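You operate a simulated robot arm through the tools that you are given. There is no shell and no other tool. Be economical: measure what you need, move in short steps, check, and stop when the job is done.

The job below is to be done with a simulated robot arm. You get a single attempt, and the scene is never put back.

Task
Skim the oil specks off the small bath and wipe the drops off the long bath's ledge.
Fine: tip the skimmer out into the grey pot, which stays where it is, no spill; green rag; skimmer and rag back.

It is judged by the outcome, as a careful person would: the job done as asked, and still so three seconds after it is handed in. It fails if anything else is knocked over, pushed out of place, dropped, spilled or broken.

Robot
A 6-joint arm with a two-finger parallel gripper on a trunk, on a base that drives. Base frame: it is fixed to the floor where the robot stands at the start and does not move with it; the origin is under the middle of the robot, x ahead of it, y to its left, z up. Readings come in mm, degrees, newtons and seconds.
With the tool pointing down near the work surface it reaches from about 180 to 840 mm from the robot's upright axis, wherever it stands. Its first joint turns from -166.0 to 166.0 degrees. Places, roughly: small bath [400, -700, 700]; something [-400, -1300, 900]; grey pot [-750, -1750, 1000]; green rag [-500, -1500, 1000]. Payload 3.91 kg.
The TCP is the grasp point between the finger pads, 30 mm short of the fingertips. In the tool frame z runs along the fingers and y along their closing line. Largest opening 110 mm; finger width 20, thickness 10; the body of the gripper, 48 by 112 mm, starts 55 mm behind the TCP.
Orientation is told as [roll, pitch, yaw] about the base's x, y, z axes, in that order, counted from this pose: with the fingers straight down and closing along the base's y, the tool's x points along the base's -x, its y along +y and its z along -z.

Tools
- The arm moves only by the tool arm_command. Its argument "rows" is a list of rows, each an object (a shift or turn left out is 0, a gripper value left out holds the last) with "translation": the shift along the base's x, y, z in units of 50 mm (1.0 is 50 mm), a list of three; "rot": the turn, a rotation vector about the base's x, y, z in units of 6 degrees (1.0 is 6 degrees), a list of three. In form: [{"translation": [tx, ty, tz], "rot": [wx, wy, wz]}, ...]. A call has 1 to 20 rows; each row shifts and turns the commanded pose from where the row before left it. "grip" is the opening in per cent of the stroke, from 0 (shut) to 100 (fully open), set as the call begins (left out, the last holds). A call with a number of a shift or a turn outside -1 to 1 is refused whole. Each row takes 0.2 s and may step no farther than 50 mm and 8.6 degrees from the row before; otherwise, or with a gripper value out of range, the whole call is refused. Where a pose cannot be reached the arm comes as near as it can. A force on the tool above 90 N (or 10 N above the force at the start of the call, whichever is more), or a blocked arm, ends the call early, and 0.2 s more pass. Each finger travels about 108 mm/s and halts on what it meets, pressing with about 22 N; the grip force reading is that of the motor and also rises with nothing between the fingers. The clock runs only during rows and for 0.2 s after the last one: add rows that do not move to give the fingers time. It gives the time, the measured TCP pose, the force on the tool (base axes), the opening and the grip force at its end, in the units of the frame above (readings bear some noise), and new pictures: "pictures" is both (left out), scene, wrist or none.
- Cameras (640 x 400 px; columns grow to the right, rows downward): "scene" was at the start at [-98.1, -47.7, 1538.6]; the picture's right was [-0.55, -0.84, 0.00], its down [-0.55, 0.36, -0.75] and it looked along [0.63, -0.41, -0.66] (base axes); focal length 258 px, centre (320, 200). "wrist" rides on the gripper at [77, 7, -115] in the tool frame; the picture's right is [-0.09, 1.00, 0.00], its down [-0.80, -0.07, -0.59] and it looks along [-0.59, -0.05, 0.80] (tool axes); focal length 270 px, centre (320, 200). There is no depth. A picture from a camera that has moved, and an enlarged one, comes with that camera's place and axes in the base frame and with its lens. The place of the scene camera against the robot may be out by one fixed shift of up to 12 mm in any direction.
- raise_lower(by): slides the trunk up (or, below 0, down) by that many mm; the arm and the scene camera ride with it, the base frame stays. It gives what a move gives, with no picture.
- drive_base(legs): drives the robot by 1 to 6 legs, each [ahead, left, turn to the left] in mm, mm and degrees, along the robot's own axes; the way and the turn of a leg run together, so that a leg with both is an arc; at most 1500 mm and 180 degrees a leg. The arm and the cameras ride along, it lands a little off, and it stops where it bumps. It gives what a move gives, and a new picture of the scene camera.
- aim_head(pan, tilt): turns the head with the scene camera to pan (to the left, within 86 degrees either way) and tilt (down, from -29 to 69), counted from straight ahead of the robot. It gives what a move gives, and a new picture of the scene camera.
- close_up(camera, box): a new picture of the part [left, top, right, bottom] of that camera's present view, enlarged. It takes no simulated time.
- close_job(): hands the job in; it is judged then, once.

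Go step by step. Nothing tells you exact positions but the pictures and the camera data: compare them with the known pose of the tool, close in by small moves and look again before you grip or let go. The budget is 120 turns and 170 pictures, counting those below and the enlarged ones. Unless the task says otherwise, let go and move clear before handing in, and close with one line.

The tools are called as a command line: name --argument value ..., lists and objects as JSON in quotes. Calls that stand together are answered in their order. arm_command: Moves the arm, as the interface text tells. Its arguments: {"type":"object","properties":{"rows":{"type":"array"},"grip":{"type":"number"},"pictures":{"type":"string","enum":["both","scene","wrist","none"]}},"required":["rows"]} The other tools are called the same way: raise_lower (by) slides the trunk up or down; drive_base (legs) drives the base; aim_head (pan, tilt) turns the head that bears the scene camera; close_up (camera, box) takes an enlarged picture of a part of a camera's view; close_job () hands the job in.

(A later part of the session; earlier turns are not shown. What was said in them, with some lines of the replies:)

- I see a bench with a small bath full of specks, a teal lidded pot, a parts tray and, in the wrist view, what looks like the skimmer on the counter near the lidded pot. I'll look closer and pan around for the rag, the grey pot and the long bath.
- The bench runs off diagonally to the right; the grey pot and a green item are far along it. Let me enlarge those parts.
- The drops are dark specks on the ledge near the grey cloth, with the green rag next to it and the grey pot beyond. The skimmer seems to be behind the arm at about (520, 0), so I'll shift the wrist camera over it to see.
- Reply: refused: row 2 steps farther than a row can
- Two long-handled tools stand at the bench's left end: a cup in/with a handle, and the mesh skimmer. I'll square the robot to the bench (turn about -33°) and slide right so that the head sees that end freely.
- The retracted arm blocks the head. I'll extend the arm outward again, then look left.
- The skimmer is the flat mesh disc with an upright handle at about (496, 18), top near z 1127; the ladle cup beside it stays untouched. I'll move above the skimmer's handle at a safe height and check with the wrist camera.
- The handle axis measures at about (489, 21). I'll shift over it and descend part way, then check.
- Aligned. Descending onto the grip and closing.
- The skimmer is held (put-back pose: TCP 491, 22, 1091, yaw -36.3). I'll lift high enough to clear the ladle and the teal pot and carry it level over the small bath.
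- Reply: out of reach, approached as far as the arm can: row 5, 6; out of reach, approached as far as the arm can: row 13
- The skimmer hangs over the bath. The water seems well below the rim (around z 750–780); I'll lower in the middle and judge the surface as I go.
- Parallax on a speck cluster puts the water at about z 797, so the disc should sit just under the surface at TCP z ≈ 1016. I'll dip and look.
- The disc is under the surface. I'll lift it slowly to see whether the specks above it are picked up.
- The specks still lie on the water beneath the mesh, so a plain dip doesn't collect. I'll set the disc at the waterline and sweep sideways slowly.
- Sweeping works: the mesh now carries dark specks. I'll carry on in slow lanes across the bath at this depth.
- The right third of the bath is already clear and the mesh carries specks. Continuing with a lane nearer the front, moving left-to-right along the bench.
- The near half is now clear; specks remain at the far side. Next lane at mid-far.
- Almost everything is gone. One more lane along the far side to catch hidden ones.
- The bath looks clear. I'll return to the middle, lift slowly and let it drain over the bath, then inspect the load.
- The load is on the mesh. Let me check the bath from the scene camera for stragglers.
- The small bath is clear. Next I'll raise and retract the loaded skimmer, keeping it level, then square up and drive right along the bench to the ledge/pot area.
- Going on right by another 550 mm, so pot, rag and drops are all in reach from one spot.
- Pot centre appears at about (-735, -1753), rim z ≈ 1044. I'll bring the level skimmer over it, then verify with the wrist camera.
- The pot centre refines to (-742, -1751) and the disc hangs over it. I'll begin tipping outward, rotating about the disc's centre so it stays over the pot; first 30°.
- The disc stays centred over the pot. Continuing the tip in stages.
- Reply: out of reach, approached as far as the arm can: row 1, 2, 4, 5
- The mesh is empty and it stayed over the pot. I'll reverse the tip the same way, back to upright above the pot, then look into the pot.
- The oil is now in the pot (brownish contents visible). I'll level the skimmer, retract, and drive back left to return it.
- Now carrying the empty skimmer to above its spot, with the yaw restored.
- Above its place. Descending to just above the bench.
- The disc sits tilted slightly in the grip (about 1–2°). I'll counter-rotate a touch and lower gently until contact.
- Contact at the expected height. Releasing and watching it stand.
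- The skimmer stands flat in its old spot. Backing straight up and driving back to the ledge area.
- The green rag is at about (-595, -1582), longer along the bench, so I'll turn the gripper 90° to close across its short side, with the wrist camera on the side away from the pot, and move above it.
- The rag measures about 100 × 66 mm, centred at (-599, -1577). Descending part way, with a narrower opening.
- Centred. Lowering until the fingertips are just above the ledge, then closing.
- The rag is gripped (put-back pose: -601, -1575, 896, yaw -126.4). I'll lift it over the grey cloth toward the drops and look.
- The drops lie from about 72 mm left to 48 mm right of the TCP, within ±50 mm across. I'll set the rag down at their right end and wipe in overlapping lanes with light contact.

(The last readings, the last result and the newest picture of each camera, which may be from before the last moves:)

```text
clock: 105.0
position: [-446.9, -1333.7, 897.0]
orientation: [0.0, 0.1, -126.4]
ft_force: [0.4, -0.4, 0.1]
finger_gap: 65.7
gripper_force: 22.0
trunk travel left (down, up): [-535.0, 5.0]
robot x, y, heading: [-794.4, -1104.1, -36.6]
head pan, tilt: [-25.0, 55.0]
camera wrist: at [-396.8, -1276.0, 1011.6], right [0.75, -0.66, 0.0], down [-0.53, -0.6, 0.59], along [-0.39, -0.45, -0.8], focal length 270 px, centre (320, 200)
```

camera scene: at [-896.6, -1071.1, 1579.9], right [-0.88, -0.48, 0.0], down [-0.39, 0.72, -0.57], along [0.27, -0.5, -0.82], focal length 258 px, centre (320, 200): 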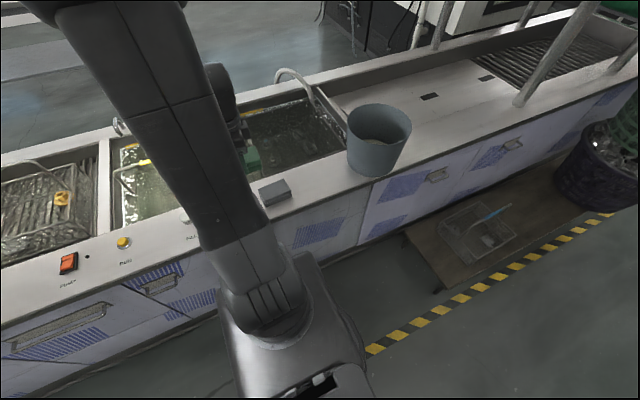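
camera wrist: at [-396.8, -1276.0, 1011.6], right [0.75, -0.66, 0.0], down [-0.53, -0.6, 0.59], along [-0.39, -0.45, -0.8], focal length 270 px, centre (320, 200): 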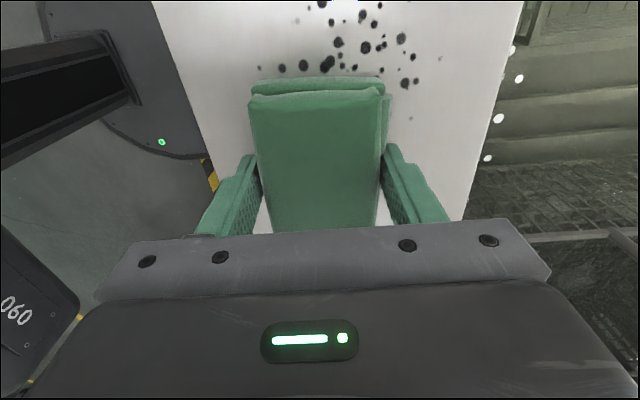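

arm_command --rows '[{"translation": [0, 0, -0.04]}, {"translation": [0.237, 0.322, 0]}, {"translation": [0.237, 0.322, 0]}, {"translation": [0.237, 0.322, 0]}, {}, {"translation": [0.322, -0.237, 0]}, {"translation": [0.322, -0.237, 0]}, {"translation": [-0.237, -0.322, 0]}, {"translation": [-0.237, -0.322, 0]}, {"translation": [-0.237, -0.322, 0]}, {}]' --pictures "wrist"

```text
clock: 107.4
position: [-415.4, -1356.2, 894.4]
orientation: [0.2, 0.0, -126.4]
ft_force: [3.9, 3.2, 17.7]
finger_gap: 64.8
gripper_force: 22.2
trunk travel left (down, up): [-535.0, 5.0]
robot x, y, heading: [-796.2, -1104.9, -36.5]
head pan, tilt: [-25.0, 55.0]
camera wrist: at [-365.4, -1299.2, 1009.8], right [0.75, -0.66, 0.0], down [-0.53, -0.6, 0.59], along [-0.39, -0.45, -0.8], focal length 270 px, centre (320, 200)
```

wrist: 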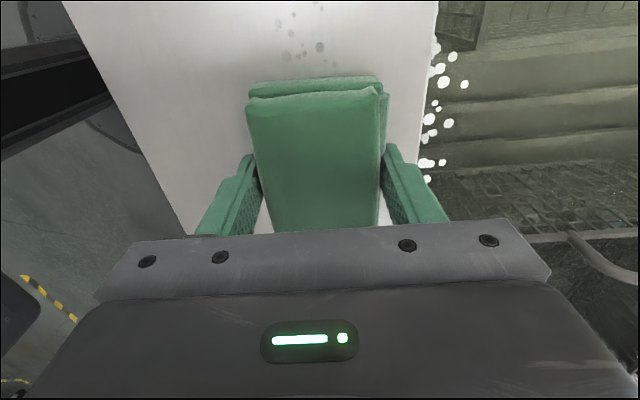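

Wiping fades the drops. Several more overlapping passes.

arm_command --rows '[{"translation": [0.237, 0.322, 0]}, {"translation": [0.237, 0.322, 0]}, {"translation": [0.237, 0.322, 0]}, {"translation": [0.1, 0.13, 0]}, {"translation": [-0.3, 0.22, 0]}, {"translation": [-0.237, -0.322, 0]}, {"translation": [-0.237, -0.322, 0]}, {"translation": [-0.237, -0.322, 0]}, {"translation": [-0.1, -0.13, 0]}, {"translation": [-0.3, 0.22, 0]}, {"translation": [0.237, 0.322, 0]}, {"translation": [0.237, 0.322, 0]}, {"translation": [0.237, 0.322, 0]}, {"translation": [0.1, 0.13, 0]}, {"translation": [-0.237, -0.322, 0]}, {"translation": [-0.237, -0.322, 0]}, {"translation": [-0.237, -0.322, 0]}, {"translation": [-0.237, -0.322, 0]}, {}]' --pictures "wrist"

```text
clock: 111.4
position: [-451.4, -1344.7, 894.2]
orientation: [0.0, 0.1, -126.5]
ft_force: [0.3, -1.2, 6.1]
finger_gap: 64.4
gripper_force: 22.2
trunk travel left (down, up): [-535.0, 5.0]
robot x, y, heading: [-795.2, -1107.9, -36.4]
head pan, tilt: [-25.0, 55.0]
camera wrist: at [-402.1, -1287.4, 1009.4], right [0.75, -0.66, 0.0], down [-0.53, -0.6, 0.59], along [-0.39, -0.45, -0.8], focal length 270 px, centre (320, 200)
```

wrist: 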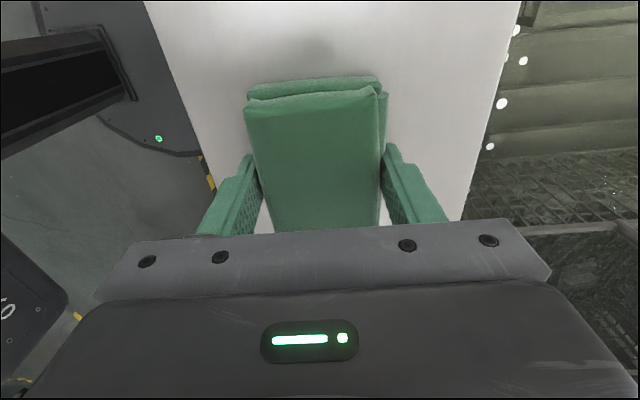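

It looks clean. Lifting to inspect the whole patch.

arm_command --rows '[{"translation": [0, 0, 0.4]}, {"translation": [0.3, 0.4, 0.9]}, {"translation": [0.3, 0.4, 0.9]}, {"translation": [0.4, 0.54, 0.7]}, {"translation": [0.4, 0.54, 0.6]}, {}]' --pictures "none"

close_up --camera "wrist" --box '[180, 0, 460, 180]'

aim_head --pan -10 --tilt 55

```text
refused: row 2 steps farther than a row can; nothing moved
```

```text
2.22 times, centred on (320, 90) of wrist
camera zoom: at [-402.1, -1287.4, 1009.4], right [0.75, -0.66, 0.0], down [-0.53, -0.6, 0.59], along [-0.39, -0.45, -0.8], focal length 601 px, centre (320, 444)
```

zoom: 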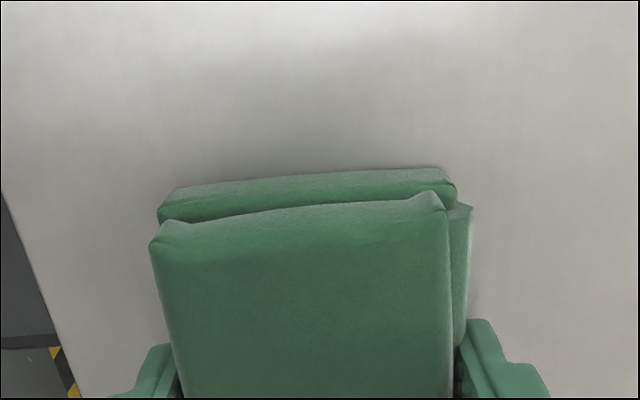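

```text
clock: 112.2
position: [-451.1, -1346.1, 895.2]
orientation: [0.0, 0.1, -126.4]
ft_force: [-1.7, -2.4, 6.2]
finger_gap: 64.6
gripper_force: 21.9
trunk travel left (down, up): [-535.0, 5.0]
robot x, y, heading: [-795.5, -1105.3, -36.5]
head pan, tilt: [-10.0, 55.0]
camera scene: at [-881.9, -1060.0, 1579.8], right [-0.72, -0.69, 0.0], down [-0.56, 0.59, -0.57], along [0.4, -0.42, -0.82], focal length 258 px, centre (320, 200)
```

scene: 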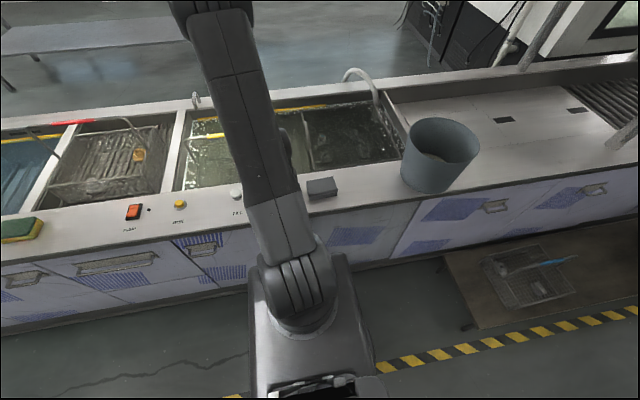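

arm_command --rows '[{"translation": [0, 0, 0.4]}, {"translation": [0.25, 0.33, 0.85]}, {"translation": [0.25, 0.33, 0.85]}, {"translation": [0.4, 0.54, 0.7]}, {"translation": [0.4, 0.54, 0.7]}, {}]' --pictures "none"

close_up --camera "wrist" --box '[180, 0, 460, 180]'

```text
clock: 113.6
position: [-385.8, -1258.2, 1071.8]
orientation: [0.1, 0.0, -126.4]
ft_force: [0.5, 0.4, -0.9]
finger_gap: 64.5
gripper_force: 21.8
trunk travel left (down, up): [-535.0, 5.0]
robot x, y, heading: [-799.1, -1107.6, -36.2]
head pan, tilt: [-10.0, 55.0]
```

```text
2.22 times, centred on (320, 90) of wrist
camera zoom: at [-336.3, -1200.8, 1185.6], right [0.75, -0.66, 0.0], down [-0.53, -0.6, 0.59], along [-0.39, -0.45, -0.8], focal length 601 px, centre (320, 444)
```

zoom: 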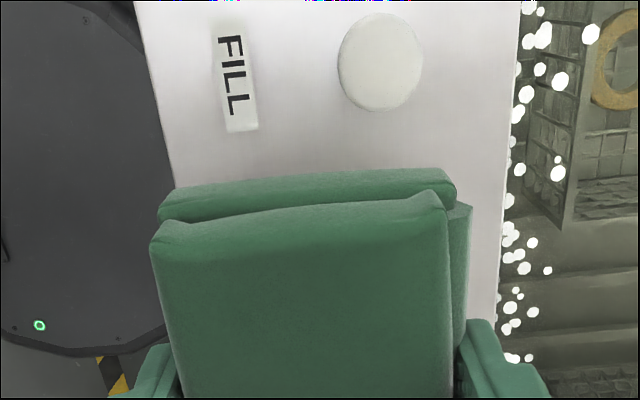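

arm_command --rows '[{"translation": [-0.42, -0.57, 0]}, {}]' --pictures "none"

close_up --camera "wrist" --box '[180, 0, 460, 180]'

arm_command --rows '[{"translation": [-0.5, -0.68, 0]}, {"translation": [-0.5, -0.68, 0]}, {}]' --pictures "none"

close_up --camera "wrist" --box '[180, 0, 460, 180]'

```text
clock: 114.2
position: [-407.0, -1287.3, 1070.2]
orientation: [0.0, 0.0, -126.4]
ft_force: [0.4, -0.4, -0.7]
finger_gap: 64.5
gripper_force: 22.3
trunk travel left (down, up): [-535.0, 5.0]
robot x, y, heading: [-789.3, -1109.2, -36.4]
head pan, tilt: [-10.0, 55.0]
```

```text
2.22 times, centred on (320, 90) of wrist
camera zoom: at [-357.2, -1229.2, 1184.4], right [0.75, -0.66, 0.0], down [-0.53, -0.6, 0.59], along [-0.39, -0.45, -0.8], focal length 601 px, centre (320, 444)
```

zoom: 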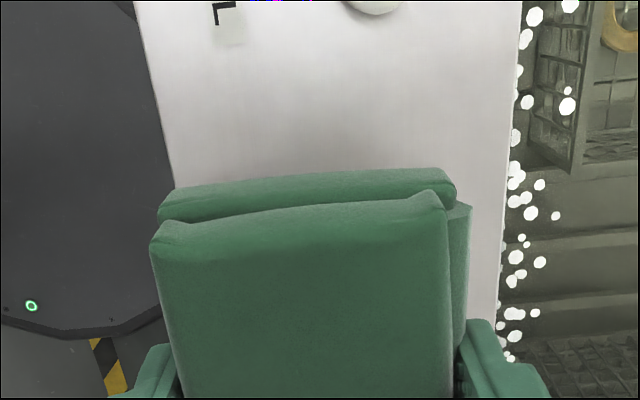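

```text
clock: 115.0
position: [-457.8, -1354.9, 1069.3]
orientation: [0.0, 0.1, -126.5]
ft_force: [-0.2, -0.4, 0.6]
finger_gap: 64.4
gripper_force: 22.4
trunk travel left (down, up): [-535.0, 5.0]
robot x, y, heading: [-799.0, -1109.2, -36.6]
head pan, tilt: [-10.0, 55.0]
```

```text
2.22 times, centred on (320, 90) of wrist
camera zoom: at [-407.5, -1297.2, 1184.0], right [0.75, -0.66, 0.0], down [-0.53, -0.6, 0.59], along [-0.39, -0.45, -0.8], focal length 601 px, centre (320, 444)
```

zoom: 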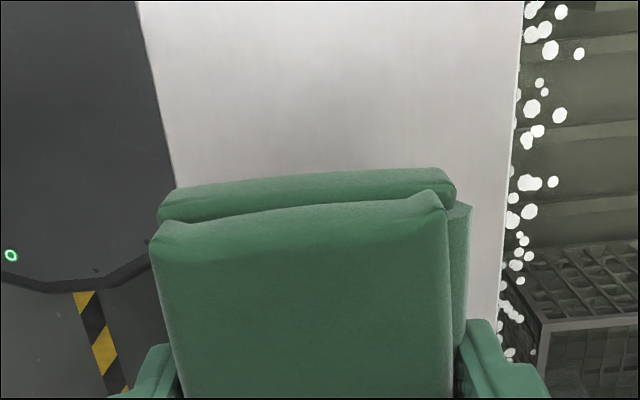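

arm_command --rows '[{"translation": [-0.45, -0.69, 0]}, {"translation": [-0.45, -0.69, 0]}, {}]' --pictures "none"

close_up --camera "wrist" --box '[180, 0, 460, 180]'

arm_command --rows '[{"translation": [-0.45, -0.69, 0]}, {"translation": [-0.45, -0.69, 0]}, {"translation": [-0.45, -0.69, 0]}, {}]' --pictures "both"

```text
clock: 115.8
position: [-501.8, -1422.8, 1069.6]
orientation: [0.0, 0.0, -126.4]
ft_force: [0.9, 0.2, -1.4]
finger_gap: 64.3
gripper_force: 22.2
trunk travel left (down, up): [-535.0, 5.0]
robot x, y, heading: [-793.5, -1109.1, -36.4]
head pan, tilt: [-10.0, 55.0]
```

```text
2.22 times, centred on (320, 90) of wrist
camera zoom: at [-451.7, -1365.5, 1183.5], right [0.75, -0.66, 0.0], down [-0.53, -0.6, 0.59], along [-0.39, -0.45, -0.8], focal length 601 px, centre (320, 444)
```

zoom: 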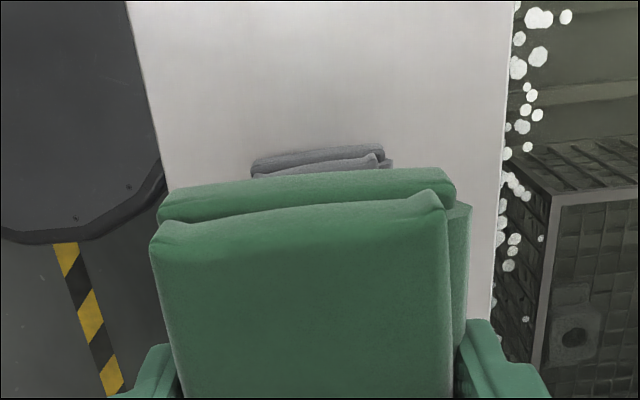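

```text
clock: 116.8
position: [-570.2, -1527.1, 1068.8]
orientation: [-0.1, 0.0, -126.4]
ft_force: [0.1, -0.4, -0.4]
finger_gap: 64.5
gripper_force: 22.3
trunk travel left (down, up): [-535.0, 5.0]
robot x, y, heading: [-793.0, -1106.4, -36.5]
head pan, tilt: [-10.0, 55.0]
camera scene: at [-881.3, -1059.7, 1579.9], right [-0.72, -0.69, 0.0], down [-0.57, 0.59, -0.57], along [0.4, -0.41, -0.82], focal length 258 px, centre (320, 200)
camera wrist: at [-520.1, -1468.8, 1183.1], right [0.75, -0.66, 0.0], down [-0.53, -0.6, 0.59], along [-0.39, -0.45, -0.8], focal length 270 px, centre (320, 200)
```

scene: 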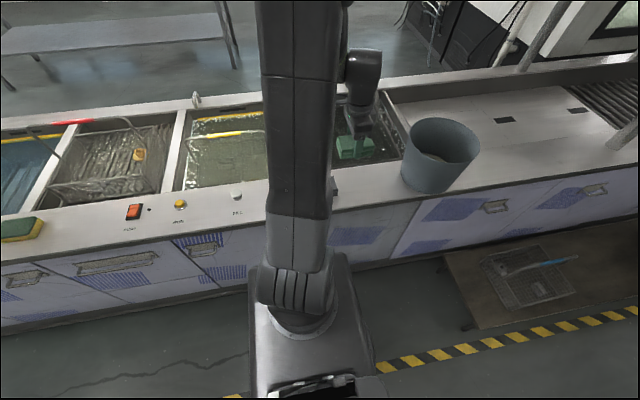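
wrist: 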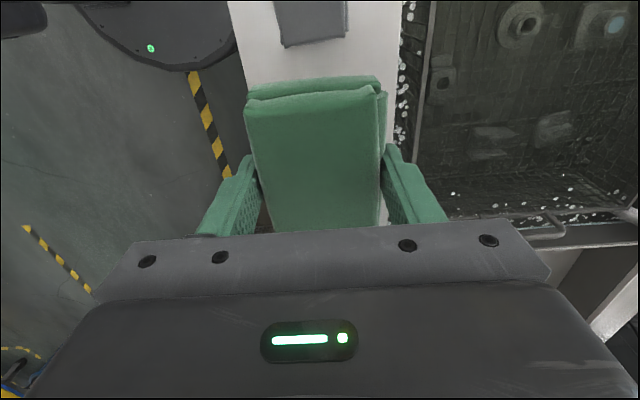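

The ledge is clean. Putting the rag back at its original place.

arm_command --rows '[{"translation": [-0.31, -0.48, 0]}, {"translation": [-0.31, -0.48, 0]}, {}, {"translation": [0, 0, -0.9]}, {"translation": [0, 0, -0.9]}, {"translation": [0, 0, -0.9]}, {"translation": [0, 0, -0.5]}, {}, {"translation": [0, 0, -0.16]}, {"translation": [0, 0, -0.07]}, {}]' --pictures "wrist"

```text
clock: 119.2
position: [-600.9, -1574.8, 897.8]
orientation: [0.0, 0.0, -126.4]
ft_force: [0.5, -0.3, -0.8]
finger_gap: 64.4
gripper_force: 21.8
trunk travel left (down, up): [-535.0, 5.0]
robot x, y, heading: [-799.2, -1107.3, -36.2]
head pan, tilt: [-10.0, 55.0]
camera wrist: at [-551.3, -1516.7, 1012.1], right [0.75, -0.66, 0.0], down [-0.53, -0.6, 0.59], along [-0.39, -0.45, -0.8], focal length 270 px, centre (320, 200)
```

wrist: 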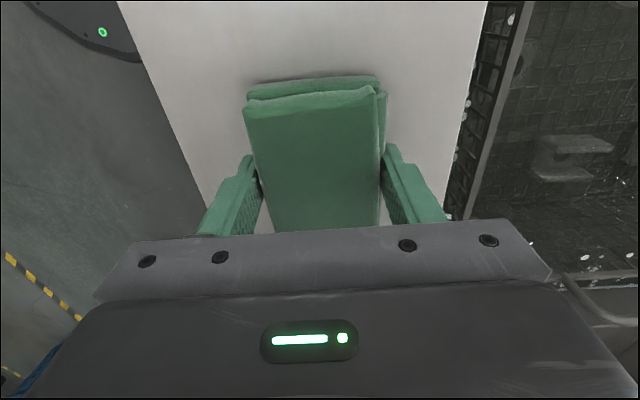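

Matches the view from before. Lowering the last two millimetres and opening moderately.

arm_command --rows '[{"translation": [0, 0, -0.04]}, {}]' --pictures "none"

arm_command --rows '[{}, {}, {}]' --grip 86 --pictures "wrist"

arm_command --rows '[{"translation": [0, 0, 0.5]}, {"translation": [0, 0, 1]}, {"translation": [0, 0, 1]}, {"translation": [0, 0, 1]}, {"translation": [0, 0, 1]}, {"translation": [0, 0, 1]}, {"translation": [0, 0, 1]}, {}]' --pictures "both"

```text
clock: 119.8
position: [-602.1, -1575.0, 896.6]
orientation: [0.0, 0.0, -126.4]
ft_force: [-0.7, 0.4, -0.8]
finger_gap: 64.6
gripper_force: 21.9
trunk travel left (down, up): [-535.0, 5.0]
robot x, y, heading: [-800.0, -1104.7, -36.5]
head pan, tilt: [-10.0, 55.0]
```

```text
clock: 120.6
position: [-601.4, -1574.5, 896.8]
orientation: [-0.1, 0.0, -126.3]
ft_force: [-0.3, -0.4, 0.1]
finger_gap: 94.6
gripper_force: 0.0
trunk travel left (down, up): [-535.0, 5.0]
robot x, y, heading: [-795.8, -1106.6, -36.4]
head pan, tilt: [-10.0, 55.0]
camera wrist: at [-551.4, -1516.6, 1010.4], right [0.75, -0.66, 0.0], down [-0.53, -0.6, 0.59], along [-0.39, -0.45, -0.8], focal length 270 px, centre (320, 200)
```

wrist: 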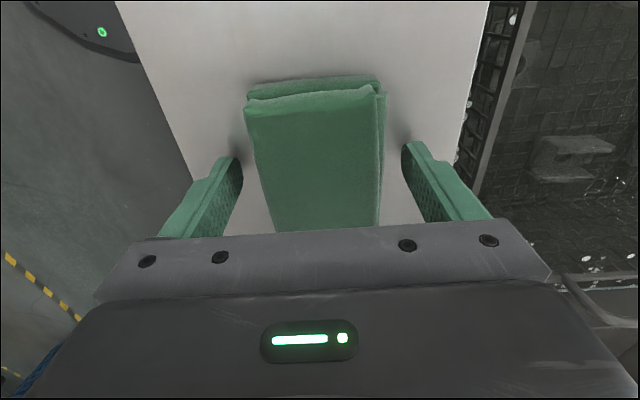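

```text
clock: 122.4
position: [-601.5, -1574.6, 1222.8]
orientation: [0.0, 0.0, -126.5]
ft_force: [-0.1, 0.9, -0.5]
finger_gap: 94.6
gripper_force: 0.2
trunk travel left (down, up): [-535.0, 5.0]
robot x, y, heading: [-796.9, -1109.9, -36.4]
head pan, tilt: [-10.0, 55.0]
camera scene: at [-881.3, -1060.0, 1579.9], right [-0.72, -0.69, 0.0], down [-0.57, 0.59, -0.57], along [0.4, -0.41, -0.82], focal length 258 px, centre (320, 200)
camera wrist: at [-550.9, -1516.7, 1337.2], right [0.75, -0.66, 0.0], down [-0.53, -0.6, 0.59], along [-0.39, -0.45, -0.8], focal length 270 px, centre (320, 200)
```

scene: 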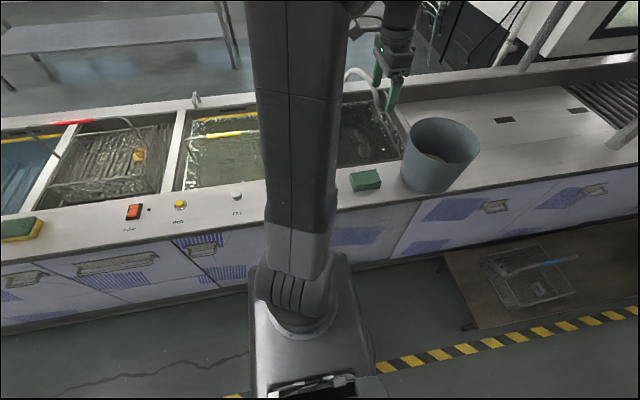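
wrist: 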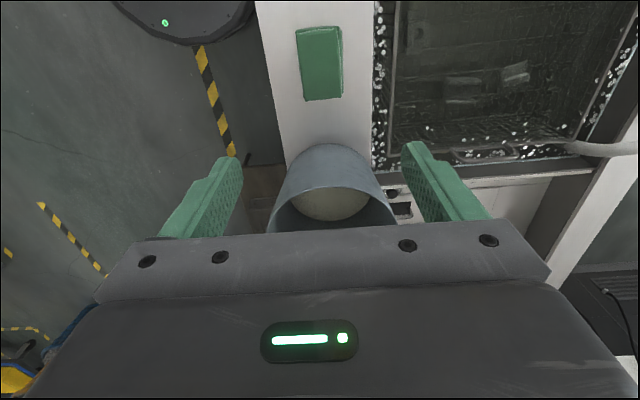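

The small bath is clear and its oil is in the grey pot, which hasn't moved. The ledge is clean, the rag and skimmer are back in place, and the arm is clear, so I'm handing in.

close_job

```text
The job is handed in.
```

The job is handed in: I skimmed the oil specks off the small bath, tipped them into the grey pot without any visible spill, wiped the ledge with the green rag, and put the skimmer and rag back in place.
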